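You operate a simulated robot arm through the tools that you are given. There is no shell and no other tool. Be economical: measure what you need, move in short steps, check, and stop when the job is done.

Carry out the task below with a simulated robot arm. There is one attempt and no reset: what you move stays moved.

TASK
Count the sugar cubes on the top of the desk, then put as many of the blue batteries from the top of the desk on top of the red small planter there.

It is judged by the outcome, as a careful person would: the job done as asked, and still so three seconds after it is handed in. It fails if anything else is knocked over, pushed out of place, dropped, spilled or broken.

THE ROBOT
A 7-joint arm with a two-finger parallel gripper, fixed in place. Base frame: the origin is at the foot of the arm, x ahead of it, y to its left, z up; the work surface is at about z = 0. Lengths are in mm, angles in rad, forces in N, time in s.
With the tool pointing down near the work surface it reaches from about 240 to 620 mm from the base axis. Its first joint turns from -1.152 to 1.152 rad. Payload 2.6 kg.
Tool frame: the origin (TCP) lies between the finger pads and is the grasp point; the fingertips stand 30 mm ahead of it; z points along the fingers, y is the line along which they close. The gripper opens to 94 mm. The fingers are 28 mm wide and 10 mm thick; the gripper's body (50 by 96 mm) begins 55 mm behind the TCP.
Orientation is told as [roll, pitch, yaw] about the base's x, y, z axes, in that order, counted from this pose: with the fingers straight down and closing along the base's y, the tool's x points along the base's -x, its y along +y and its z along -z.

THE INTERFACE
- The arm moves only by the tool move_arm. Its argument "moves" is a list of rows, each an object (a shift or turn left out is 0, a gripper value left out holds the last) with "angular": the turn, a rotation vector about the base's x, y, z in rad, a list of three; "translation": the shift along the base's x, y, z in mm, a list of three; "fingers": the gripper command, from -1 (fully open) to 1 (shut), values between in proportion. In form: [{"angular": [rx, ry, rz], "translation": [dx, dy, dz], "fingers": fingers}, ...]. A call has 1 to 10 rows; each row is the pose to reach, as a shift and turn from the pose commanded when the call began. A row lasts 0.2 s, in which the tool goes at most 50 mm and 0.15 rad; a call with a longer step from one row to the next is refused whole, and so is a gripper value outside its range. A pose out of reach is approached as far as the arm can. The call stops where the force on the tool passes 40 N (or 10 N more than at its start, if that is more) or the arm is blocked; 0.2 s more then pass. The fingers move at their own pace (about 72 mm/s each) and stop on an object; they squeeze with about 33 N. The grip force told is the motor's: it shows also when the fingers shut on nothing. Time passes only in rows, and 0.2 s behind the last, so rows that repeat a pose let the fingers close. It gives the time, the measured TCP pose, the force on the tool (base axes), the opening and the grip force at its end, in the units of the frame above (readings bear some noise), and new pictures: "views" is both (left out), scene, wrist or none.
- Cameras (640 x 400 px; columns grow to the right, rows downward): "scene" is fixed at [45.7, 453.1, 549.5]; the picture's right is [-0.58, -0.81, 0.00], its down [-0.56, 0.40, -0.72] and it looks along [0.59, -0.42, -0.69] (base axes); focal length 337 px, centre (320, 200). "wrist" rides on the gripper at [-37, 0, -58] in the tool frame; the picture's right is [0.00, -1.00, 0.00], its down [0.97, 0.00, -0.24] and it looks along [0.24, 0.00, 0.97] (tool axes); focal length 218 px, centre (320, 200).
- pixel_to_xyz(camera, pixels): for up to 12 pixels [column, row] of the newest picture of that camera ("zoom" is the newest enlarged one), the place [x, y, z] in the base frame of the surface seen there, good to about 2 mm. No time passes.
- zoom(camera, box): a new picture of the part [left, top, right, bottom] of that camera's present view, enlarged. No time passes.
- job_done(): hands the job in; it is judged then, once.

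Work in short steps. Measure before you move; look again where a grasp or a placing could have gone wrong, and mend it. You have 60 turns and 120 pictures in all, the two below and enlarged ones among them. Open the gripper and draw the arm clear of the work before you hand the job in, unless the task says otherwise; then end with one line.

The tools are called after "Request:" as a command line: name --argument value ..., lists and objects as JSON in quotes. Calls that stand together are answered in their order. move_arm: Moves the arm, as the interface text tells. Its arguments: {"type":"object","properties":{"moves":{"type":"array","items":{"type":"object","properties":{"angular":{"type":"array","items":{"type":"number"}},"translation":{"type":"array","items":{"type":"number"}},"fingers":{"type":"number"}}}},"views":{"type":"string","enum":["both","scene","wrist","none"]}},"required":["moves"]} The other tools are called the same way: pixel_to_xyz (camera, pixels) gives the place of the surface under pixels of a picture; zoom (camera, box) takes an enlarged picture of a part of a camera's view; job_done () hands the job in.

At the start:

```text
time: 0.0
tcp_pos: [270.2, 340.5, 325.5]
tcp_rot: [0.0, -0.001, 0.0]
ft_force: [-0.1, 0.2, 0.0]
grip_width: 93.9
grip_force: 0.1
```

scene: 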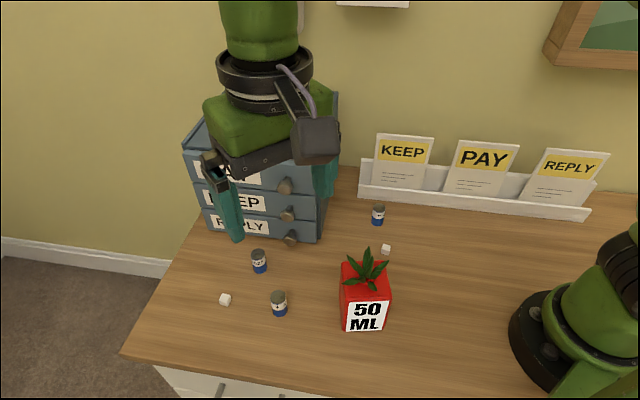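
wrist: 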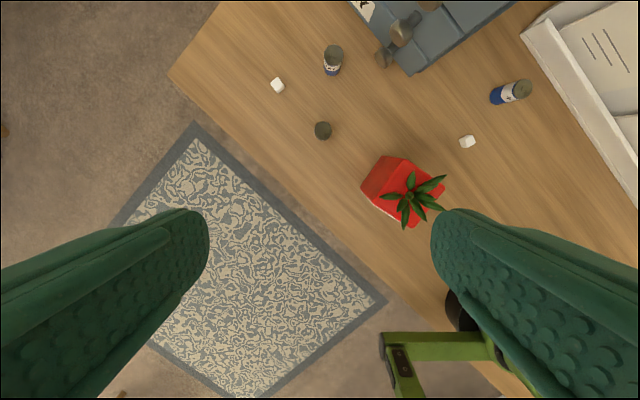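

Two sugar cubes are visible at scene (225,299) and (386,249), three blue batteries at (259,261), (279,303), (378,215), and the planter at (365,295). I zoom in and measure them.

Request:
zoom --camera "scene" --box '[180, 190, 420, 340]'

Request:
zoom --camera "wrist" --box '[240, 20, 560, 240]'

Request:
pixel_to_xyz --camera "wrist" --pixels '[[278, 86], [468, 142], [323, 128], [334, 50], [520, 88], [380, 170], [410, 195], [440, 190], [385, 205], [410, 222], [437, 205], [390, 160]]'

Request:
pixel_to_xyz --camera "scene" --pixels '[[225, 299], [386, 249], [259, 254], [279, 296], [378, 208], [345, 268], [385, 290], [350, 293], [363, 305], [365, 283], [378, 265], [279, 315]]'

```text
2.67 times, centred on (300, 265) of scene
```

zoom: 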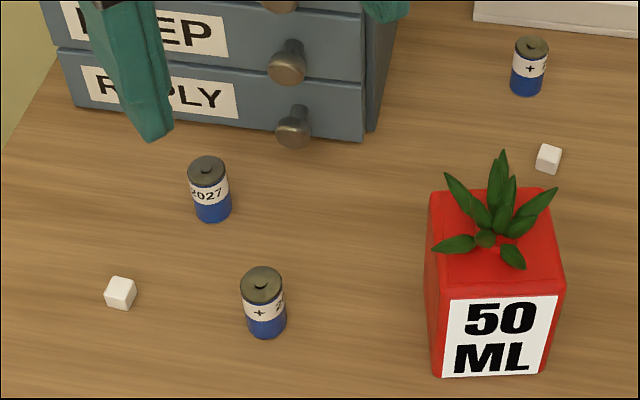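

```text
1.82 times, centred on (400, 130) of wrist
```

zoom: 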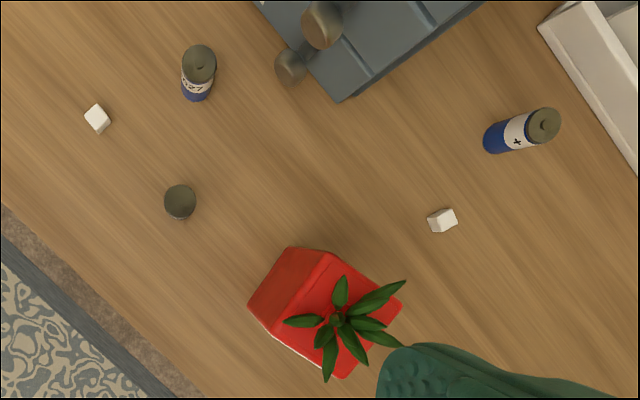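

```text
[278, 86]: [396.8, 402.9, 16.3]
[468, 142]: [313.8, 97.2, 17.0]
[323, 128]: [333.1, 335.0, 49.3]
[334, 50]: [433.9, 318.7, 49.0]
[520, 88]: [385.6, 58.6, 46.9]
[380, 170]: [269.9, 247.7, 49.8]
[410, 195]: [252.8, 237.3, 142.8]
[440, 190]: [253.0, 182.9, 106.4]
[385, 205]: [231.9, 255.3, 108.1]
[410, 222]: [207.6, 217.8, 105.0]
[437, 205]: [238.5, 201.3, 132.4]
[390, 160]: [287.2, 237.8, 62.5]
```

```text
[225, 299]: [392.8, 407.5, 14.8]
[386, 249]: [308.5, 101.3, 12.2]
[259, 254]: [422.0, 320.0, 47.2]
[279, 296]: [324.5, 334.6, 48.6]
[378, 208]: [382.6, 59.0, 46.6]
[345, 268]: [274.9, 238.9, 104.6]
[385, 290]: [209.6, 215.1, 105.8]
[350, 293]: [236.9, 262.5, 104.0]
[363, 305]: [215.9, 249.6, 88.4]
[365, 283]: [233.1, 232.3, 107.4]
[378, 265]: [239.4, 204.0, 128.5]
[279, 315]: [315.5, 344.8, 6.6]
```

Two cubes seen so far; some areas are hidden. I move over the planter to look at its top from above and scan the remaining desk.

Request:
move_arm --moves '[{"translation": [0, -40, 0]}, {"translation": [0, -80, 0]}, {"translation": [0, -115, 0]}, {"translation": [0, -115, 0]}]'

```text
time: 1.0
tcp_pos: [269.4, 223.3, 326.5]
tcp_rot: [0.0, -0.001, 0.0]
ft_force: [-0.2, -0.6, 0.4]
grip_width: 93.8
grip_force: 0.0
```

scene: 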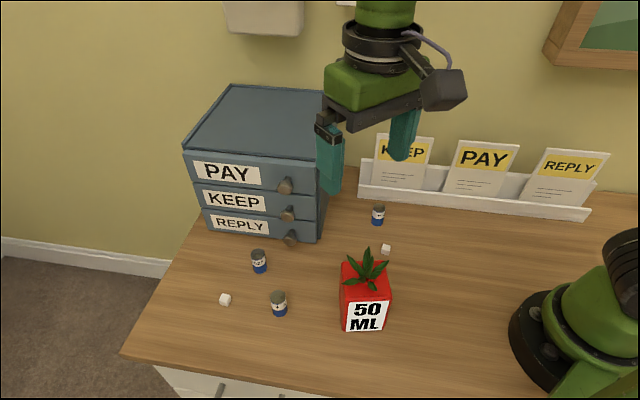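
wrist: 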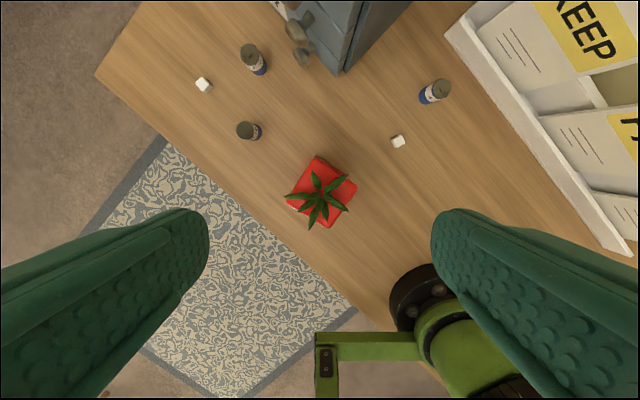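

The planter top is seen with the plant in the middle. I measure its top edges and take a close-up.

Request:
zoom --camera "wrist" --box '[264, 145, 376, 240]'

Request:
zoom --camera "scene" --box '[320, 230, 410, 340]'

Request:
pixel_to_xyz --camera "wrist" --pixels '[[318, 158], [355, 187], [290, 205], [328, 226], [318, 165], [350, 186], [330, 220], [296, 184], [316, 192], [316, 182], [323, 196], [310, 203]]'

```text
4.21 times, centred on (320, 192) of wrist
```

zoom: 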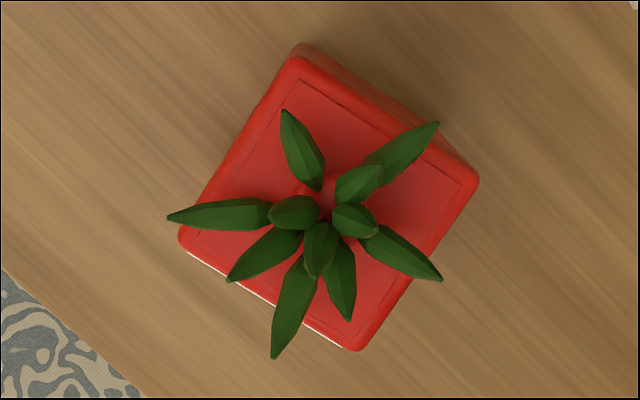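

```text
3.64 times, centred on (365, 285) of scene
```

zoom: 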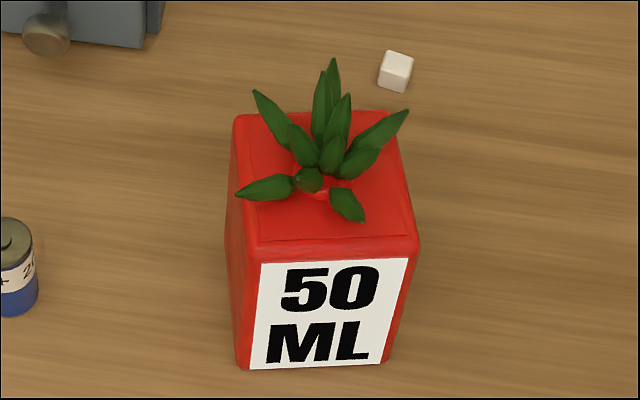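

```text
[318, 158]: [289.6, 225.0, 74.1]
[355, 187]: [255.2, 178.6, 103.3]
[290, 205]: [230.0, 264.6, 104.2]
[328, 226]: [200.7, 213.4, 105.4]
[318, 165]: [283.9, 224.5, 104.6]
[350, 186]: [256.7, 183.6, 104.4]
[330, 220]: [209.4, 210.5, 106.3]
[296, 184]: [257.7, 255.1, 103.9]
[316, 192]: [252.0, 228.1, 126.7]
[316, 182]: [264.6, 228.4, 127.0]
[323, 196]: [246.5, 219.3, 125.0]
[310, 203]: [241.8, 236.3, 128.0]
```

I lower for a closer look at the planter's top to find free room beside the leaves.

Request:
move_arm --moves '[{"translation": [-8, 0, -40]}, {"translation": [-14, 0, -80]}, {"translation": [-20, 0, -105]}, {"translation": [-20, 0, -105]}]' --views "wrist"

Request:
zoom --camera "wrist" --box '[240, 120, 400, 220]'

```text
time: 2.0
tcp_pos: [249.0, 224.4, 220.5]
tcp_rot: [0.002, 0.001, -0.001]
ft_force: [-0.7, 0.3, 0.1]
grip_width: 94.1
grip_force: 0.1
```

wrist: 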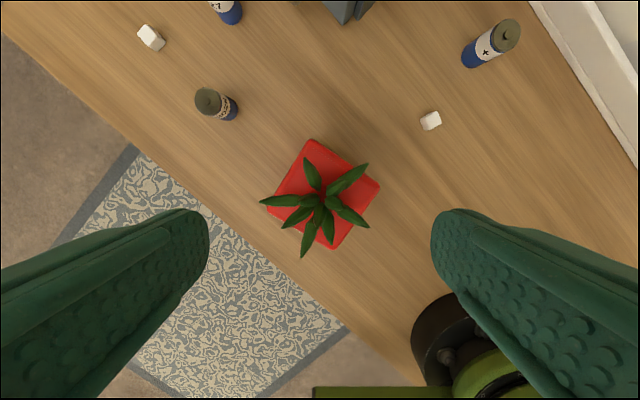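

```text
4.00 times, centred on (320, 170) of wrist
```

zoom: 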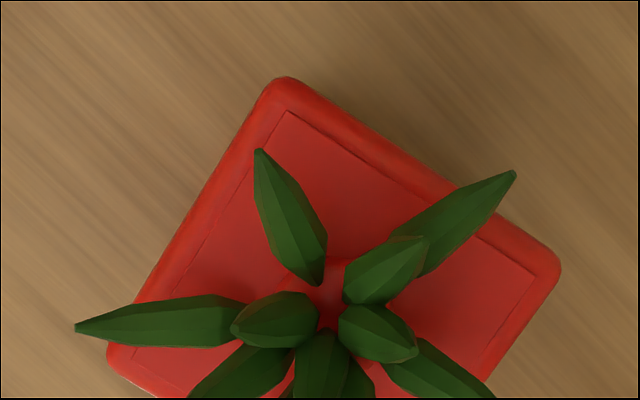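

I measure leaf tips, leaf bases and planter corners in the enlarged picture, and battery sizes.

Request:
pixel_to_xyz --camera "zoom" --pixels '[[262, 155], [280, 200], [512, 175], [440, 220], [82, 327], [170, 320], [282, 84], [556, 272], [110, 355], [380, 335], [440, 380], [385, 270]]'

Request:
zoom --camera "wrist" --box '[260, 170, 400, 270]'

Request:
pixel_to_xyz --camera "wrist" --pixels '[[196, 97], [220, 101], [208, 89], [207, 113], [494, 35], [519, 37], [510, 22], [503, 50], [306, 252], [366, 225], [334, 246], [262, 201]]'

```text
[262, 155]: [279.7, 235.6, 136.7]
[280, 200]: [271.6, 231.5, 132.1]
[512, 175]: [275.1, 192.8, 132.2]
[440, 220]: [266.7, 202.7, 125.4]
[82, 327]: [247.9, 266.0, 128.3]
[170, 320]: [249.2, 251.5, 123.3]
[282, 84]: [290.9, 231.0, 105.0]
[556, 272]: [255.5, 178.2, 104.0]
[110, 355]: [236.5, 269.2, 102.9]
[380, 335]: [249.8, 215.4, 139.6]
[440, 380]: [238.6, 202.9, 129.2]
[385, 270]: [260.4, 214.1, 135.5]
```

```text
4.00 times, centred on (330, 220) of wrist
```

zoom: 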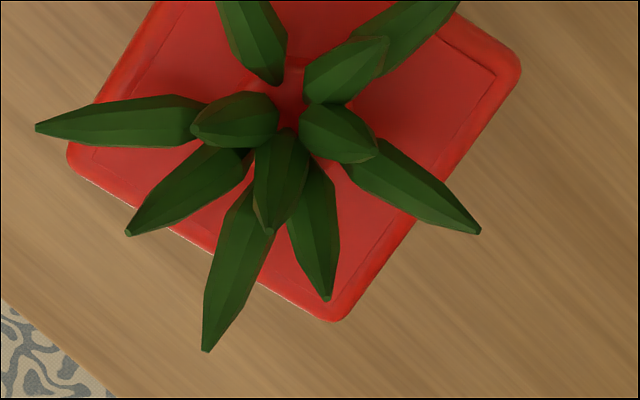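

```text
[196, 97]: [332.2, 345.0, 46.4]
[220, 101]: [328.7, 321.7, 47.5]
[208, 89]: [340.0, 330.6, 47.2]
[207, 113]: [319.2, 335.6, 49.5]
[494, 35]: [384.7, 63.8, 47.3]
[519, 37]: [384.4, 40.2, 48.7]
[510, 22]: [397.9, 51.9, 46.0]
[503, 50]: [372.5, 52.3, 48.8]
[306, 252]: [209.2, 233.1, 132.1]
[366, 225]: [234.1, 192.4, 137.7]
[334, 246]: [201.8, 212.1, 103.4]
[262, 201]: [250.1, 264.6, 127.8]
```

Batteries are ~24 mm wide, 48 tall; the planter top is ~64 mm square with corners about A(289,230), B(255,178), C(202,213), D(236,269), z 105. Before acting I scan the rest of the desk (right side) for more sugar cubes.

Request:
move_arm --moves '[{"translation": [0, 0, 45]}, {"translation": [5, -20, 85]}, {"translation": [12, -62, 105]}, {"translation": [20, -108, 110]}, {"translation": [28, -154, 110]}, {"translation": [36, -200, 110]}, {"translation": [44, -244, 110]}, {"translation": [50, -274, 110]}, {"translation": [50, -274, 110]}]'

```text
time: 4.0
tcp_pos: [300.4, -49.8, 331.1]
tcp_rot: [0.001, 0.0, 0.001]
ft_force: [0.2, -0.8, -0.2]
grip_width: 94.3
grip_force: 0.0
```

scene: 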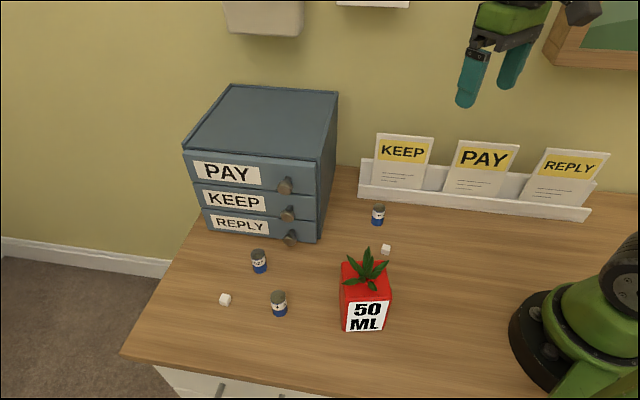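
wrist: 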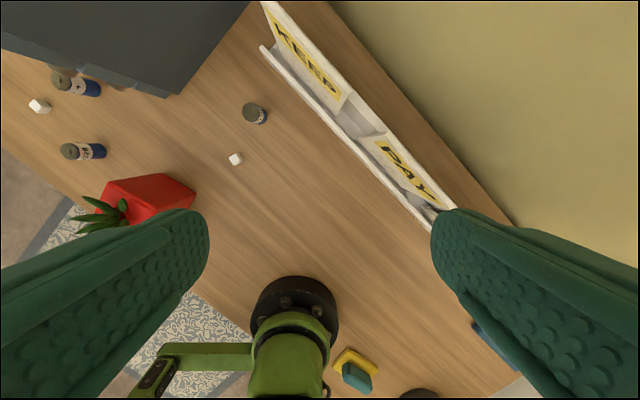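

More objects appear beyond the base (yellow/teal at (355,370), dark at (420,393), blue at (490,345)). I look further right.

Request:
move_arm --moves '[{"translation": [-10, -45, 0]}, {"translation": [-20, -90, 0]}, {"translation": [-35, -135, 0]}, {"translation": [-50, -180, 0]}, {"translation": [-65, -225, 0]}, {"translation": [-80, -260, 0]}, {"translation": [-80, -260, 0]}]' --views "wrist"

```text
time: 4.9
tcp_pos: [261.8, -191.7, 331.8]
tcp_rot: [0.025, -0.002, 0.011]
ft_force: [-8.0, 11.5, 0.5]
grip_width: 87.9
grip_force: 0.0
stopped in row 4: the force on the tool passed its limit (the readings are from after the stop); the commanded pose is now the measured one
```

wrist: 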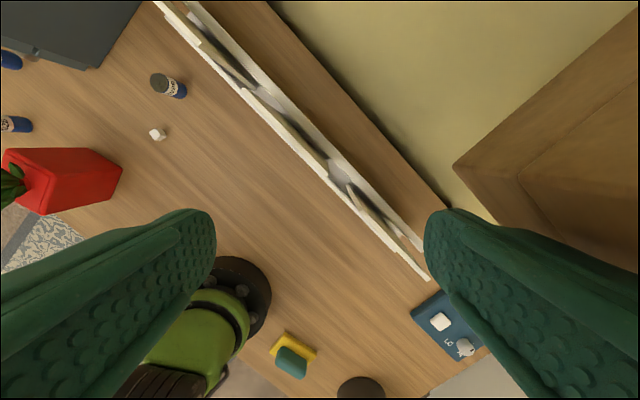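

The finger touched the wall or picture frame. I back off a little and look at the blue object at (450,325).

Request:
move_arm --moves '[{"translation": [-15, 20, 0]}, {"translation": [-40, 30, 0]}, {"translation": [-40, 30, 0]}]'

Request:
zoom --camera "wrist" --box '[250, 230, 510, 400]'

```text
time: 5.7
tcp_pos: [220.8, -164.2, 331.7]
tcp_rot: [0.022, -0.002, 0.01]
ft_force: [1.0, 0.2, 0.1]
grip_width: 93.9
grip_force: 0.1
```

scene: 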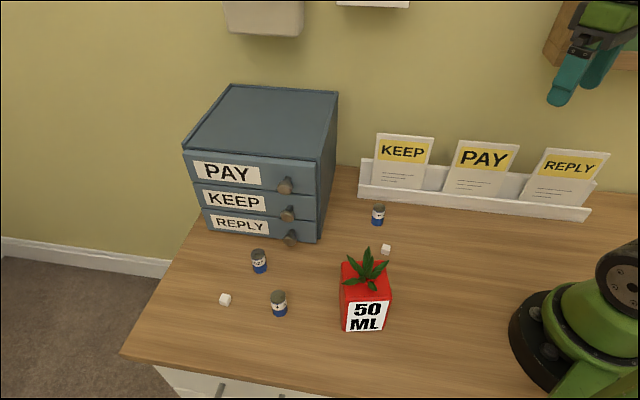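
wrist: 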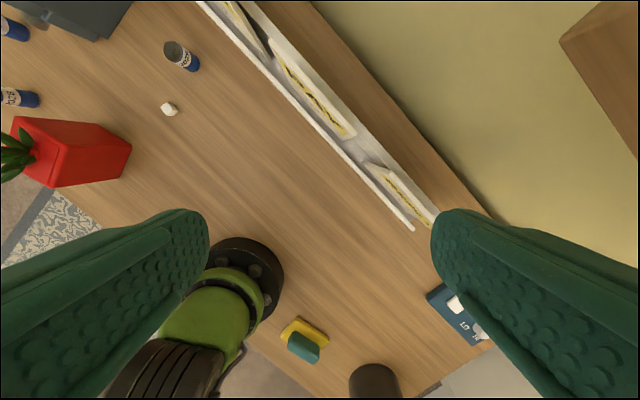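

```text
2.35 times, centred on (380, 315) of wrist
```

zoom: 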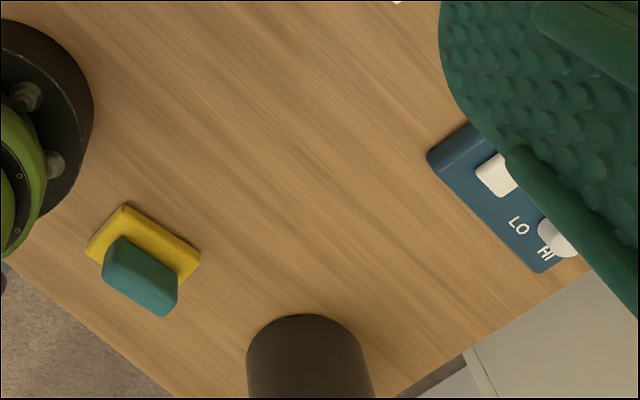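

The blue thing is an appliance with a switch and knob, the others a sponge and a cup: no more cubes. Count = 2 sugar cubes, so two batteries. I head back toward the battery at (330,333), turning 90° so the fingers close along x.

Request:
move_arm --moves '[{"translation": [15, 47, 0], "angular": [-0.022, 0.002, 0.13]}, {"translation": [40, 88, 0], "angular": [-0.022, 0.002, 0.27]}, {"translation": [70, 125, 0], "angular": [-0.022, 0.002, 0.41]}, {"translation": [80, 173, 0], "angular": [-0.022, 0.002, 0.55]}, {"translation": [90, 221, 0], "angular": [-0.022, 0.002, 0.69]}, {"translation": [100, 269, 0], "angular": [-0.022, 0.002, 0.83]}, {"translation": [105, 317, 0], "angular": [-0.022, 0.002, 0.97]}, {"translation": [109, 365, 0], "angular": [-0.022, 0.002, 1.11]}, {"translation": [109, 413, 0], "angular": [-0.022, 0.002, 1.25]}, {"translation": [109, 460, 0], "angular": [-0.022, 0.002, 1.39]}]' --views "none"

```text
time: 7.9
tcp_pos: [330.0, 298.4, 332.3]
tcp_rot: [0.009, 0.013, 1.405]
ft_force: [0.0, 0.0, 0.2]
grip_width: 94.2
grip_force: 0.0
```

Finish the turn and go down above the battery to z≈110, with a moderate opening, and look.

Request:
move_arm --moves '[{"translation": [0, 17, -20], "angular": [-0.005, -0.006, 0.08], "fingers": -0.28}, {"translation": [0, 34.6, -60], "angular": [-0.009, -0.013, 0.166]}, {"translation": [0, 34.6, -108], "angular": [-0.009, -0.013, 0.166]}, {"translation": [0, 34.6, -156], "angular": [-0.009, -0.013, 0.166]}, {"translation": [0, 34.6, -202], "angular": [-0.009, -0.013, 0.166]}, {"translation": [0, 34.6, -222], "angular": [-0.009, -0.013, 0.166]}, {"translation": [0, 34.6, -222], "angular": [-0.009, -0.013, 0.166]}]'

```text
time: 9.5
tcp_pos: [330.7, 332.8, 108.1]
tcp_rot: [-0.007, 0.021, 1.568]
ft_force: [-0.3, -0.3, 0.5]
grip_width: 60.4
grip_force: 0.1
```

scene: 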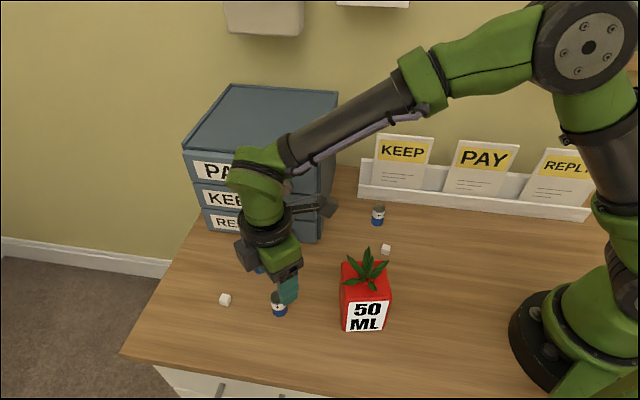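
wrist: 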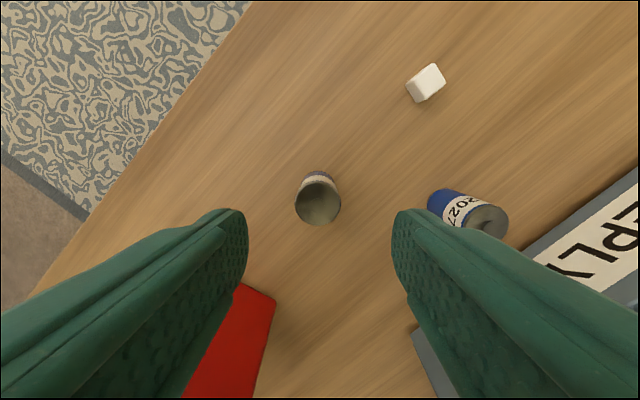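

Measure the battery's top in this view.

Request:
pixel_to_xyz --camera "wrist" --pixels '[[318, 205], [297, 205], [339, 207], [318, 188], [318, 224], [430, 85]]'

```text
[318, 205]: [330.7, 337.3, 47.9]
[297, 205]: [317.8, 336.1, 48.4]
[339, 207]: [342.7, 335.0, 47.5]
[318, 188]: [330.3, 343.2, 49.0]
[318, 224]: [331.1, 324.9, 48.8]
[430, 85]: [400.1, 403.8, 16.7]
```

Battery centre (330.5,334), top z 48. I level the tool, lower to TCP z≈63 with fingertips around the top 15 mm, and close.

Request:
move_arm --moves '[{"translation": [0, -2.5, -15], "angular": [0.021, 0.007, 0]}, {"translation": [0, -2.5, -30], "angular": [0.021, 0.007, 0]}, {"translation": [0, -2.5, -45.5], "angular": [0.021, 0.007, 0]}, {"translation": [0, -2.5, -45.5], "angular": [0.021, 0.007, 0], "fingers": 1}, {"translation": [0, -2.5, -45.5], "angular": [0.021, 0.007, 0], "fingers": 1}, {"translation": [0, -2.5, -45.5], "angular": [0.021, 0.007, 0], "fingers": 1}]'

```text
time: 10.9
tcp_pos: [329.8, 331.4, 64.3]
tcp_rot: [0.001, 0.001, 1.568]
ft_force: [-0.8, -0.5, 0.1]
grip_width: 24.4
grip_force: 32.9
```

scene: 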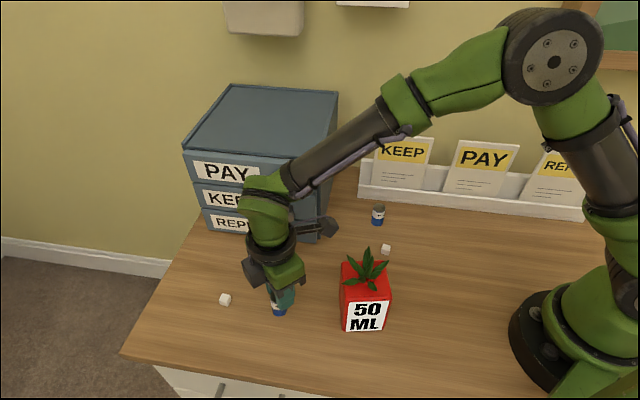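
wrist: 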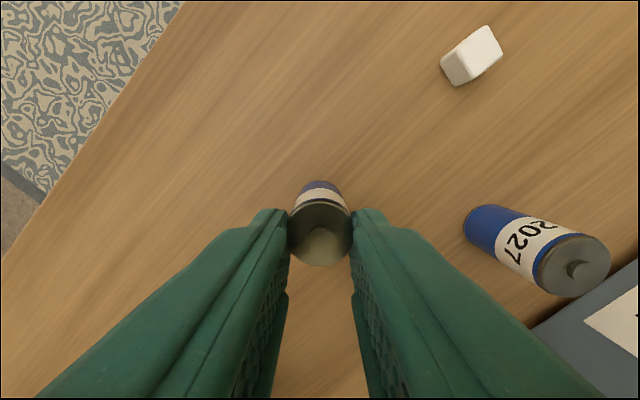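

Gripped (24.4 mm). I lift straight up and carry it above the planter's right corner B.

Request:
move_arm --moves '[{"translation": [0, 0, 40]}, {"translation": [0, 0, 88]}, {"translation": [0, 0, 136]}, {"translation": [0, 0, 166]}, {"translation": [-20, -36, 166]}, {"translation": [-40, -72, 166]}, {"translation": [-60, -108, 166]}, {"translation": [-78.3, -142.1, 166]}, {"translation": [-78.3, -142.1, 166]}]'

```text
time: 12.9
tcp_pos: [252.2, 187.5, 230.7]
tcp_rot: [0.001, 0.001, 1.569]
ft_force: [0.2, 0.2, -1.2]
grip_width: 23.7
grip_force: 33.0
```

scene: 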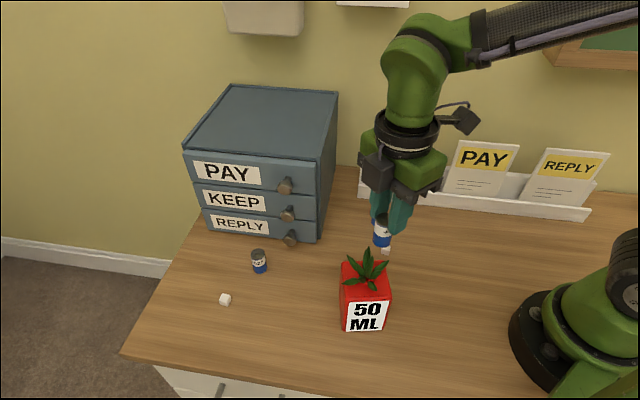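
wrist: 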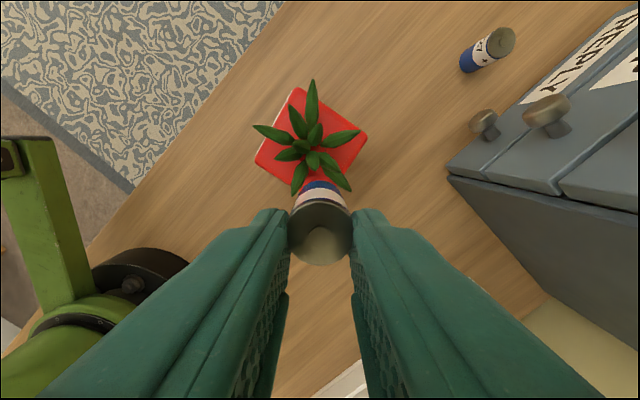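

The battery lines up with the gap between the two leaves at (298,190) and (348,190). I lower part way (bottom at ~z 122) and check for contact.

Request:
move_arm --moves '[{"translation": [0, 1, -15]}, {"translation": [0, 1, -30]}, {"translation": [0, 1, -44]}, {"translation": [0, 1, -44]}]'

Request:
zoom --camera "scene" --box '[310, 180, 430, 340]'

Request:
zoom --camera "wrist" --box '[240, 60, 400, 260]'

```text
time: 13.9
tcp_pos: [250.7, 189.0, 185.5]
tcp_rot: [0.002, 0.001, 1.567]
ft_force: [0.8, 0.9, -0.6]
grip_width: 24.2
grip_force: 33.3
```

scene: 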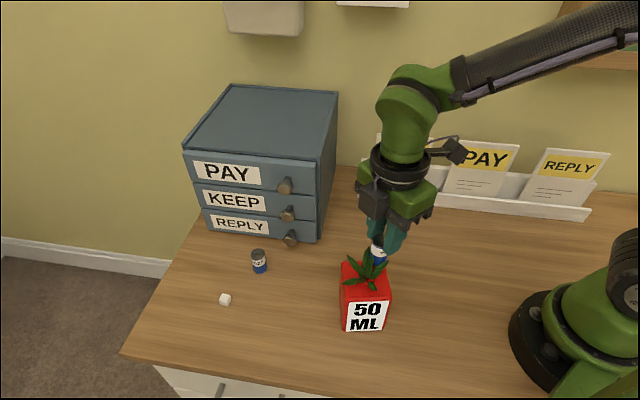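
wrist: 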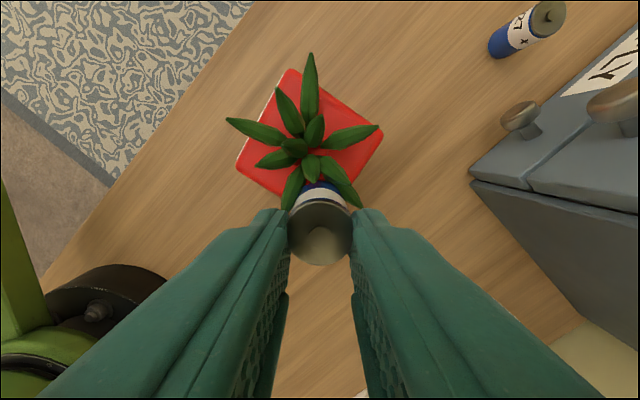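

```text
2.50 times, centred on (370, 260) of scene
```

zoom: 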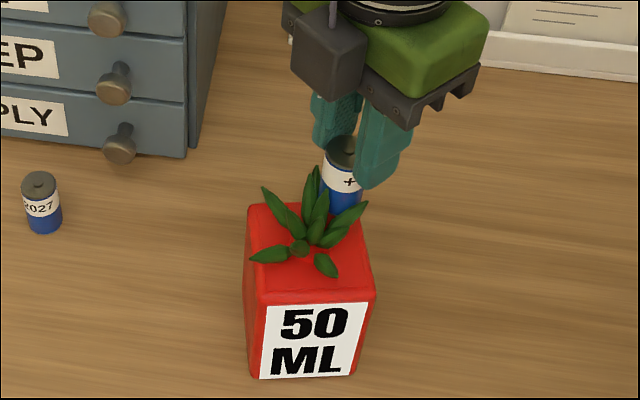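

```text
2.00 times, centred on (320, 160) of wrist
```

zoom: 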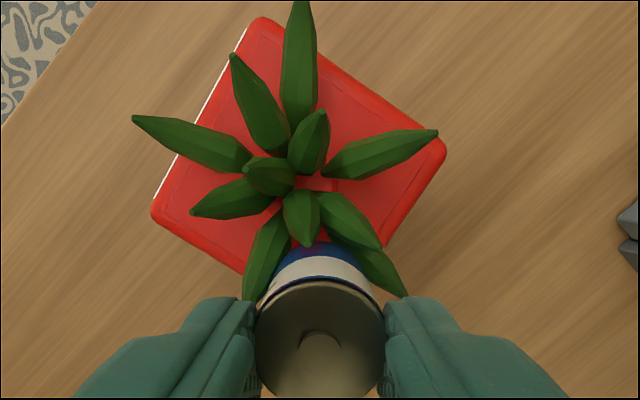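

No contact so far, and the battery sits between the leaves. I continue down slowly to the planter's top.

Request:
move_arm --moves '[{"translation": [0, 0, -6]}, {"translation": [0, 0, -11]}, {"translation": [0, 0, -14]}, {"translation": [0, 0, -15.5]}, {"translation": [0, 0, -15.5]}]'

Request:
zoom --camera "scene" --box '[310, 180, 430, 340]'

```text
time: 15.1
tcp_pos: [251.4, 187.7, 170.7]
tcp_rot: [0.001, 0.0, 1.568]
ft_force: [-0.4, 0.3, -0.8]
grip_width: 23.8
grip_force: 33.2
```

scene: 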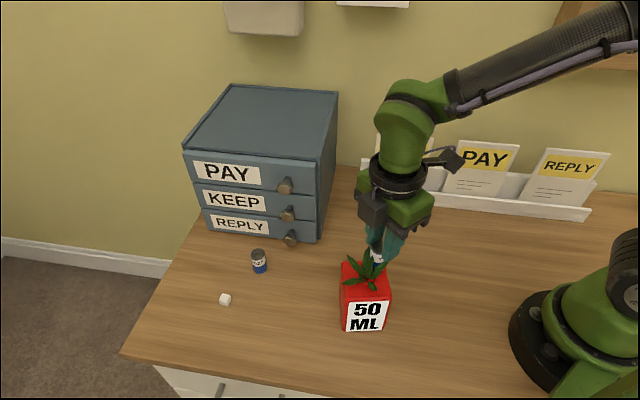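
wrist: 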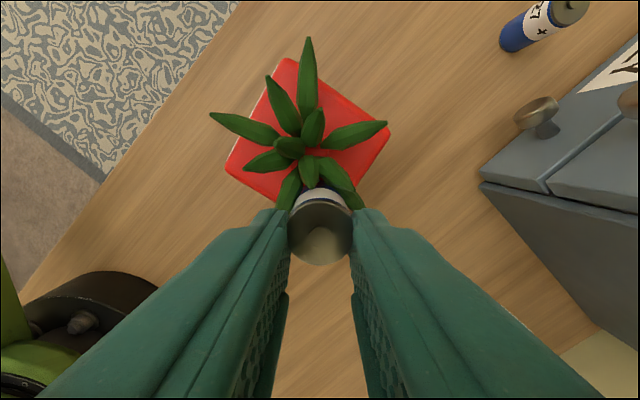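

```text
2.50 times, centred on (370, 260) of scene
```

zoom: 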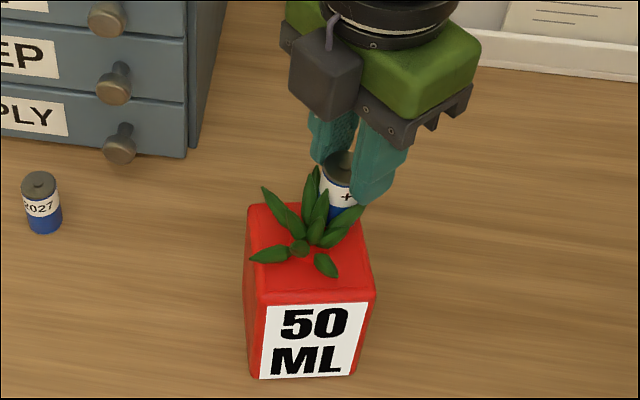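

Not in contact yet (force ~0). I step down 1 mm at a time, shifting 1.5 mm inward.

Request:
move_arm --moves '[{"translation": [0, 1.5, 0]}, {"translation": [0, 1.5, -1]}, {"translation": [0, 1.5, -2]}, {"translation": [0, 1.5, -2]}]' --views "none"

```text
time: 16.1
tcp_pos: [251.9, 190.6, 169.9]
tcp_rot: [0.002, 0.0, 1.566]
ft_force: [-0.3, -2.3, 5.0]
grip_width: 23.8
grip_force: 32.5
```

Contact with the planter's top (5 N up at z≈169.5, as expected). I release with a small opening and rise straight up.

Request:
move_arm --moves '[{"translation": [0, 0, 0.5], "fingers": 0.32}, {"translation": [0, 0, 0.5], "fingers": 0.32}, {"translation": [0, 0, 0.5], "fingers": 0.32}, {"translation": [0, 0, 10]}, {"translation": [0, 0, 25]}, {"translation": [0, 0, 50]}, {"translation": [0, 0, 80]}, {"translation": [0, 0, 80]}]'

Request:
zoom --camera "scene" --box '[310, 180, 430, 340]'

Request:
zoom --camera "wrist" --box '[240, 60, 400, 260]'

```text
time: 17.9
tcp_pos: [252.0, 189.9, 248.4]
tcp_rot: [0.002, 0.0, 1.567]
ft_force: [0.3, -0.8, -0.3]
grip_width: 31.7
grip_force: 0.0
```

scene: 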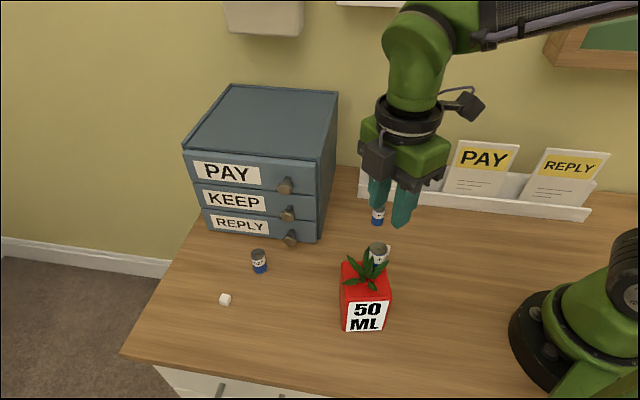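
wrist: 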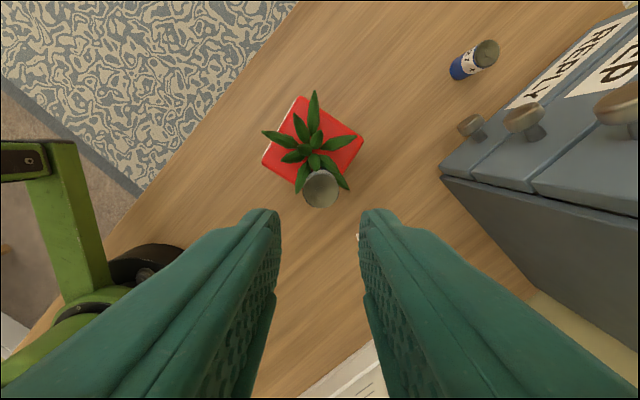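

```text
2.50 times, centred on (370, 260) of scene
```

zoom: 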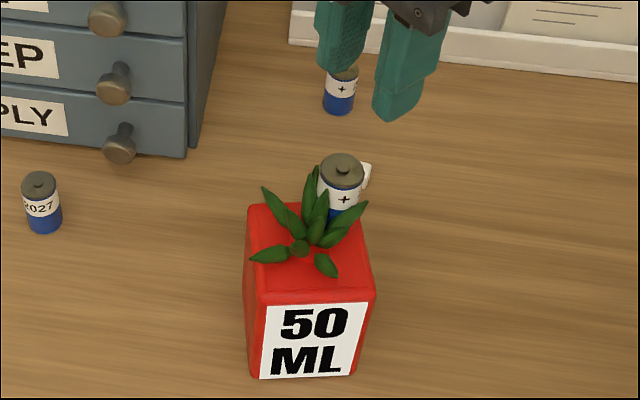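

```text
2.00 times, centred on (320, 160) of wrist
```

zoom: 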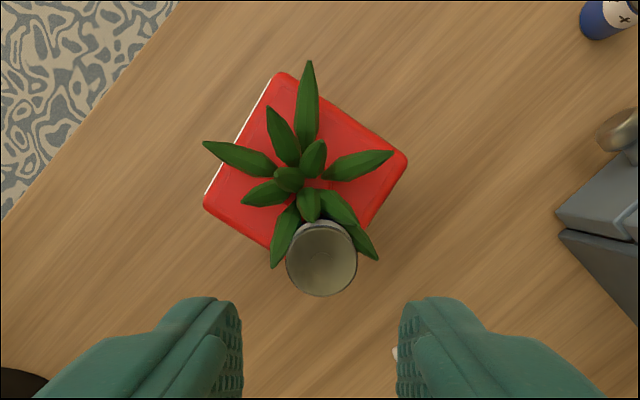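

First battery stands on the corner. Now I measure clearances around the two remaining candidates.

Request:
pixel_to_xyz --camera "scene" --pixels '[[285, 184], [290, 238], [288, 213], [317, 160], [318, 240], [208, 232], [360, 190], [400, 205], [405, 137], [380, 150], [378, 208], [259, 254]]'

Request:
pixel_to_xyz --camera "zoom" --pixels '[[403, 158], [282, 76], [320, 258], [208, 203], [305, 65], [388, 153]]'

```text
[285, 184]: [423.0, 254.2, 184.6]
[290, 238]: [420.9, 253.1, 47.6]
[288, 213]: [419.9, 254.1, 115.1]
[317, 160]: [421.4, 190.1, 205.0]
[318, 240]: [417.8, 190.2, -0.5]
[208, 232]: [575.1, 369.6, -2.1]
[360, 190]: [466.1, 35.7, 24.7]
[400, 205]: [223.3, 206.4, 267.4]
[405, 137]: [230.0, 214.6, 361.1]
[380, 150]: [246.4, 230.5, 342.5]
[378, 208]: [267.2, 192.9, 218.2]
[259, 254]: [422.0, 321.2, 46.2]
```

```text
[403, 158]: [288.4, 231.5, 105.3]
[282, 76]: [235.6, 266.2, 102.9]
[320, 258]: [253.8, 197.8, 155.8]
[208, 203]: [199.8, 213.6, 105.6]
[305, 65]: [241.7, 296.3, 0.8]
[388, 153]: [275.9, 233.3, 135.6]
```

Battery 3 near (385,52) is ~65 mm from the rack lip; the present yaw keeps the gripper body clear, so I take that one (battery 1 is near the drawer knobs). I move above it.

Request:
move_arm --moves '[{"translation": [30, -30, 0]}, {"translation": [60, -60, 0]}, {"translation": [90, -90, 0]}, {"translation": [120, -120, 0]}, {"translation": [133, -133, -20], "fingers": -0.28}, {"translation": [133, -133, -65]}, {"translation": [133, -133, -110]}, {"translation": [133, -133, -138]}, {"translation": [133, -133, -138]}]'

```text
time: 19.9
tcp_pos: [383.8, 58.6, 109.8]
tcp_rot: [0.002, 0.001, 1.566]
ft_force: [1.1, -0.3, 0.2]
grip_width: 60.1
grip_force: 0.0
```

scene: 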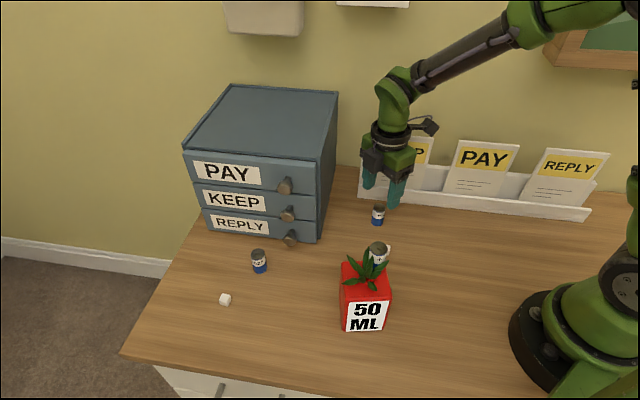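
wrist: 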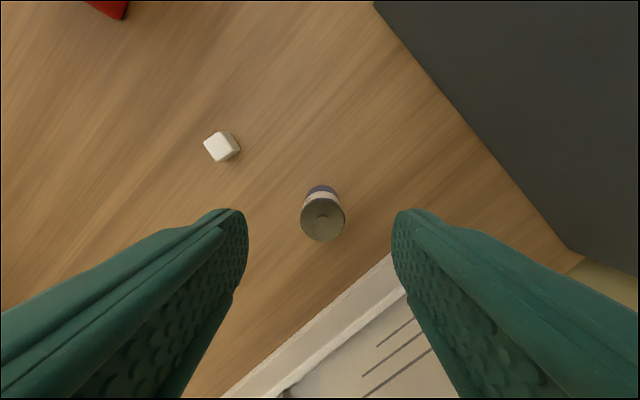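

Request:
pixel_to_xyz --camera "wrist" --pixels '[[322, 220], [302, 219], [343, 219], [322, 201], [322, 239], [390, 262], [375, 300]]'

```text
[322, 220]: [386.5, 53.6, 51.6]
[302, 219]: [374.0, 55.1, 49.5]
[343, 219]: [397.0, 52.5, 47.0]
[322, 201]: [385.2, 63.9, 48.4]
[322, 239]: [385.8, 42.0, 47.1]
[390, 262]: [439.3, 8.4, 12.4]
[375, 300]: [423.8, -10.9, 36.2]
```

Battery centre (385.5,53). I descend to TCP z≈64 at y≈57.5 (battery held toward the inner side of the pads) and close.

Request:
move_arm --moves '[{"translation": [1, -0.5, -15]}, {"translation": [1, -0.5, -30]}, {"translation": [1, -0.5, -45.5]}, {"translation": [1, -0.5, -45.5], "fingers": 1}, {"translation": [1, -0.5, -45.5], "fingers": 1}, {"translation": [1, -0.5, -45.5], "fingers": 1}]'

```text
time: 21.3
tcp_pos: [386.6, 56.7, 64.4]
tcp_rot: [0.002, -0.001, 1.566]
ft_force: [0.5, 0.3, -0.9]
grip_width: 24.3
grip_force: 32.7
```

scene: 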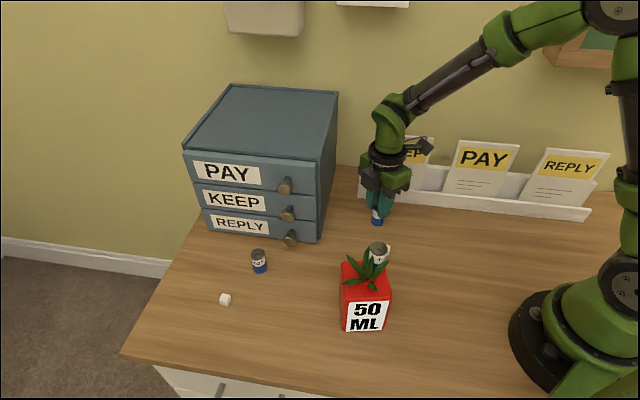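
wrist: 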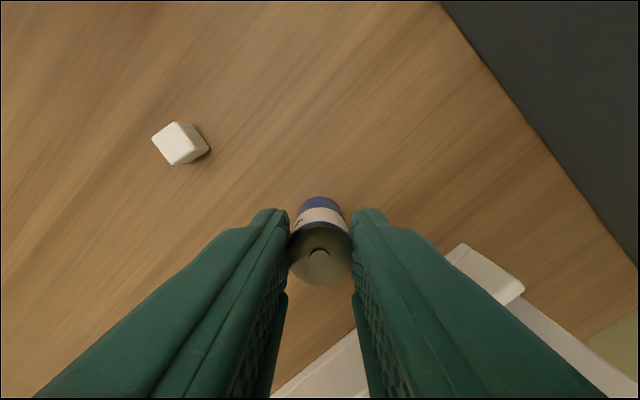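

Gripped. I lift high, then carry toward the planter while turning back to yaw ≈0.2.

Request:
move_arm --moves '[{"translation": [0, 0, 46]}, {"translation": [0, 0, 92]}, {"translation": [0, 0, 138]}, {"translation": [0, 0, 184], "angular": [0, 0, -0.13]}, {"translation": [-10, 15, 186], "angular": [0, 0, -0.27]}, {"translation": [-25, 40, 186], "angular": [0, 0, -0.41]}, {"translation": [-43, 65, 186], "angular": [0, 0, -0.55]}, {"translation": [-60, 90, 186], "angular": [0, 0, -0.69]}, {"translation": [-77, 115, 186], "angular": [0, 0, -0.83]}, {"translation": [-90, 135, 186], "angular": [0, 0, -0.97]}]' --views "none"

Request:
move_arm --moves '[{"translation": [-5, 8, 0], "angular": [0, 0, -0.13]}, {"translation": [-10, 14, 0], "angular": [0, 0, -0.27]}, {"translation": [-15, 20, 0], "angular": [0, 0, -0.397]}, {"translation": [-18.5, 26, 0], "angular": [0, 0, -0.397]}, {"translation": [-18.5, 26, 0], "angular": [0, 0, -0.397]}]'

Request:
zoom --camera "wrist" --box '[240, 140, 400, 300]'

```text
time: 23.5
tcp_pos: [296.0, 193.6, 251.6]
tcp_rot: [0.0, 0.0, 0.596]
ft_force: [-1.1, 0.1, 0.1]
grip_width: 24.6
grip_force: 32.9
```

```text
time: 24.7
tcp_pos: [276.3, 217.6, 252.9]
tcp_rot: [0.002, 0.0, 0.199]
ft_force: [-0.1, -1.2, -0.4]
grip_width: 24.4
grip_force: 33.0
```

scene: 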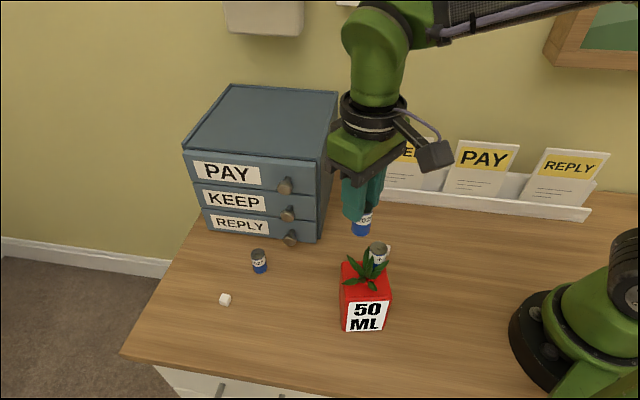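
wrist: 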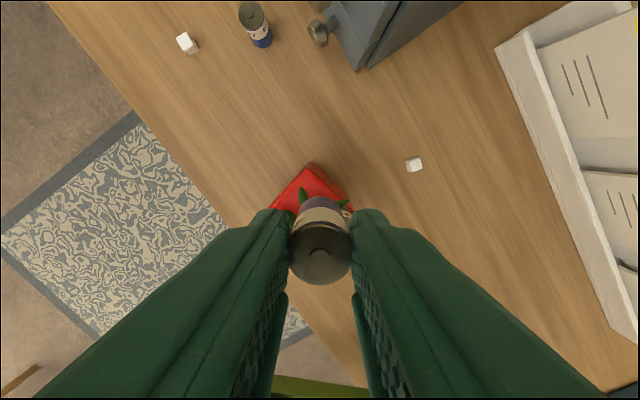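

```text
2.50 times, centred on (320, 220) of wrist
```

zoom: 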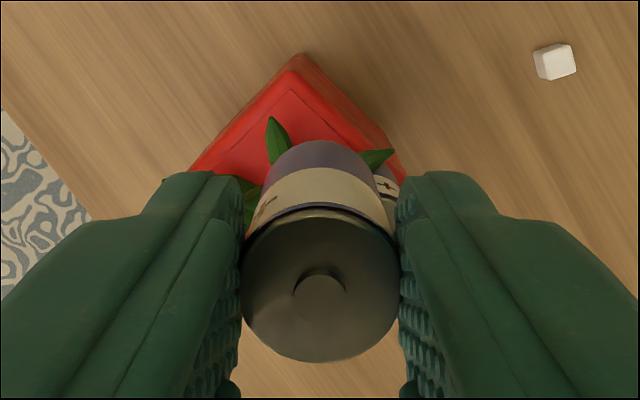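

Battery hangs over the gap between leaf 1 and leaf 2. I lower to bottom z≈125 and check.

Request:
move_arm --moves '[{"translation": [0.7, 0, -25]}, {"translation": [0.7, 0, -45]}, {"translation": [0.7, 0, -60]}, {"translation": [0.7, 0, -66]}, {"translation": [0.7, 0, -66]}]'

Request:
zoom --camera "scene" --box '[310, 180, 430, 340]'

Request:
zoom --camera "wrist" --box '[240, 140, 400, 300]'

```text
time: 25.9
tcp_pos: [278.0, 218.4, 185.7]
tcp_rot: [0.003, -0.001, 0.201]
ft_force: [0.1, 0.0, -1.2]
grip_width: 24.3
grip_force: 32.8
```

scene: 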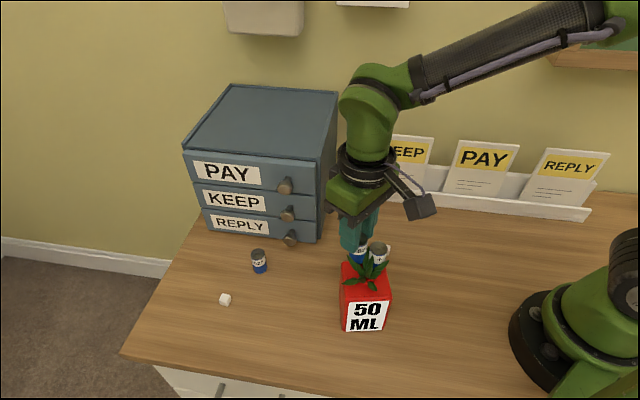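
wrist: 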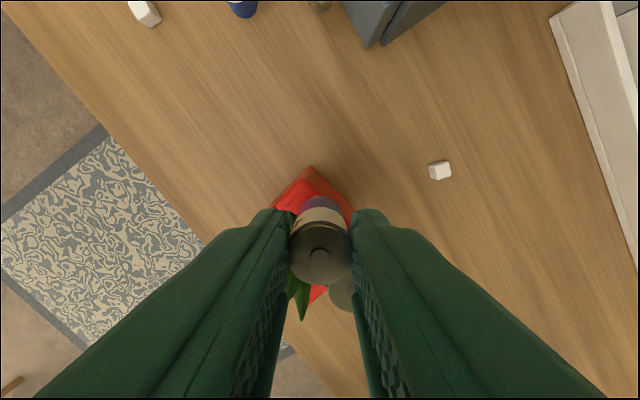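

```text
2.50 times, centred on (370, 260) of scene
```

zoom: 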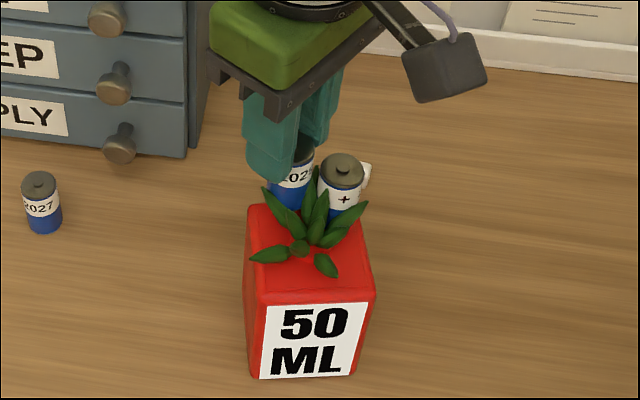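

```text
2.50 times, centred on (320, 220) of wrist
```

zoom: 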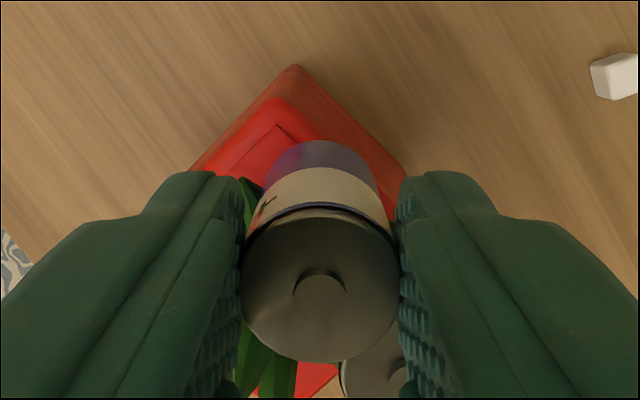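

No contact force although the bottom is below leaf height. I shift 2 mm further inward from the edge and lower gently to contact.

Request:
move_arm --moves '[{"translation": [-1.7, 1.1, 0]}, {"translation": [-1.7, 1.1, -5]}, {"translation": [-1.7, 1.1, -10]}, {"translation": [-1.7, 1.1, -14]}, {"translation": [-1.7, 1.1, -15.5]}, {"translation": [-1.7, 1.1, -15.5]}]' --views "none"

```text
time: 27.3
tcp_pos: [275.9, 219.7, 170.9]
tcp_rot: [0.001, -0.002, 0.202]
ft_force: [0.5, -1.0, 4.3]
grip_width: 24.3
grip_force: 33.0
```

4.3 N: contact near the expected height. One small check step down.

Request:
move_arm --moves '[{"translation": [0, 0, -0.7]}, {"translation": [0, 0, -0.7]}]'

Request:
zoom --camera "scene" --box '[310, 200, 430, 320]'

```text
time: 27.9
tcp_pos: [276.2, 219.7, 168.9]
tcp_rot: [0.004, -0.003, 0.2]
ft_force: [-0.6, -1.4, 9.9]
grip_width: 24.4
grip_force: 33.2
```

scene: 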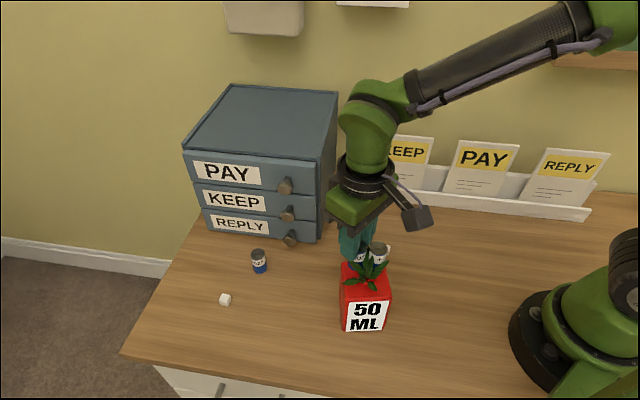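
wrist: 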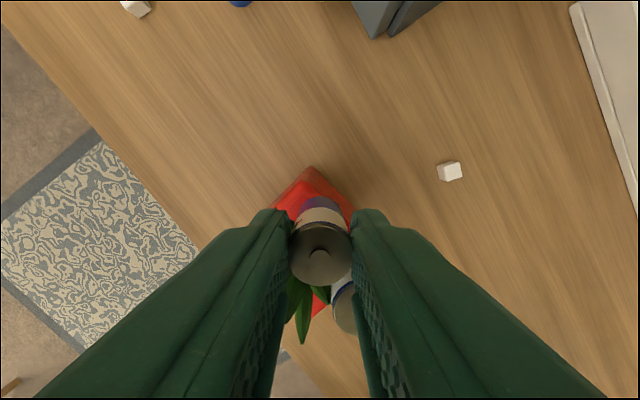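

```text
3.33 times, centred on (370, 260) of scene
```

zoom: 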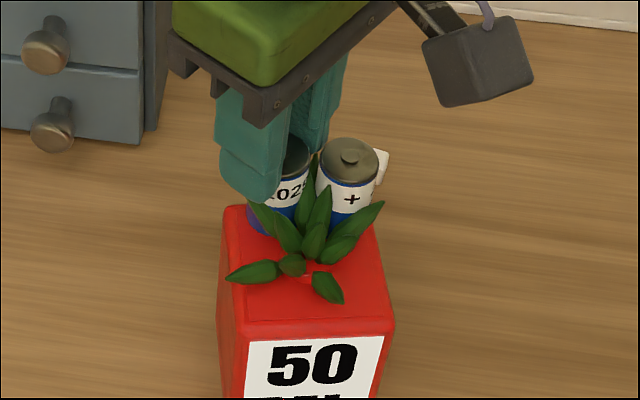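

It is firmly on the planter's top. I ease off, release with a small opening and rise.

Request:
move_arm --moves '[{"translation": [0, 0, 1]}, {"translation": [0, 0, 1], "fingers": 0.34}, {"translation": [0, 0, 1], "fingers": 0.34}, {"translation": [0, 0, 1], "fingers": 0.34}, {"translation": [0, 0, 8]}, {"translation": [0, 0, 20]}, {"translation": [0, 0, 45]}, {"translation": [0, 0, 85]}, {"translation": [0, 0, 85]}]'

Request:
zoom --camera "scene" --box '[310, 200, 430, 320]'

Request:
zoom --camera "wrist" --box '[240, 140, 400, 300]'

```text
time: 29.9
tcp_pos: [275.9, 218.6, 254.5]
tcp_rot: [0.003, 0.001, 0.201]
ft_force: [-0.1, -0.9, 0.4]
grip_width: 31.3
grip_force: 0.0
```

scene: 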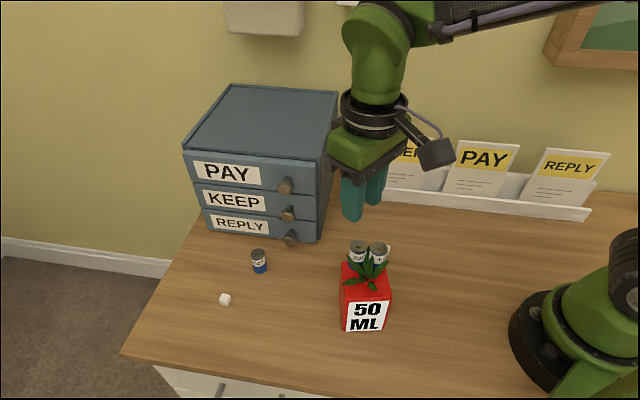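
wrist: 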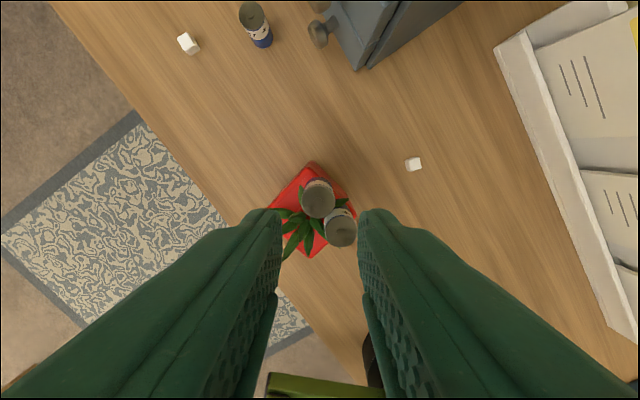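

```text
3.33 times, centred on (370, 260) of scene
```

zoom: 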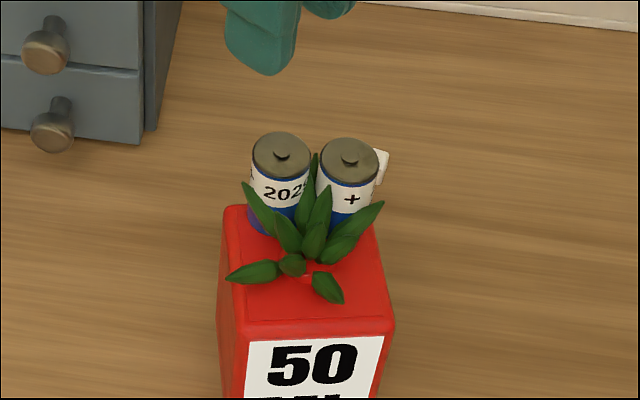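

```text
2.50 times, centred on (320, 220) of wrist
```

zoom: 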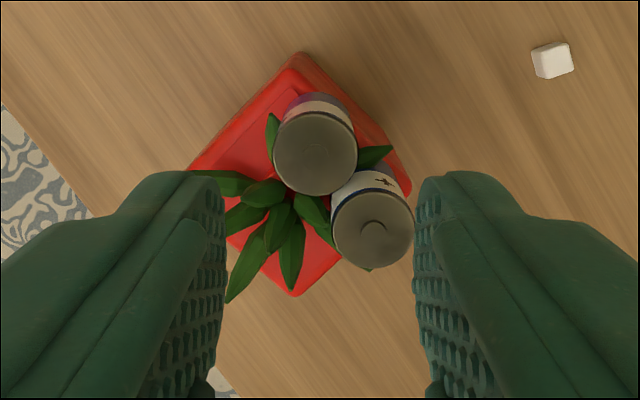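

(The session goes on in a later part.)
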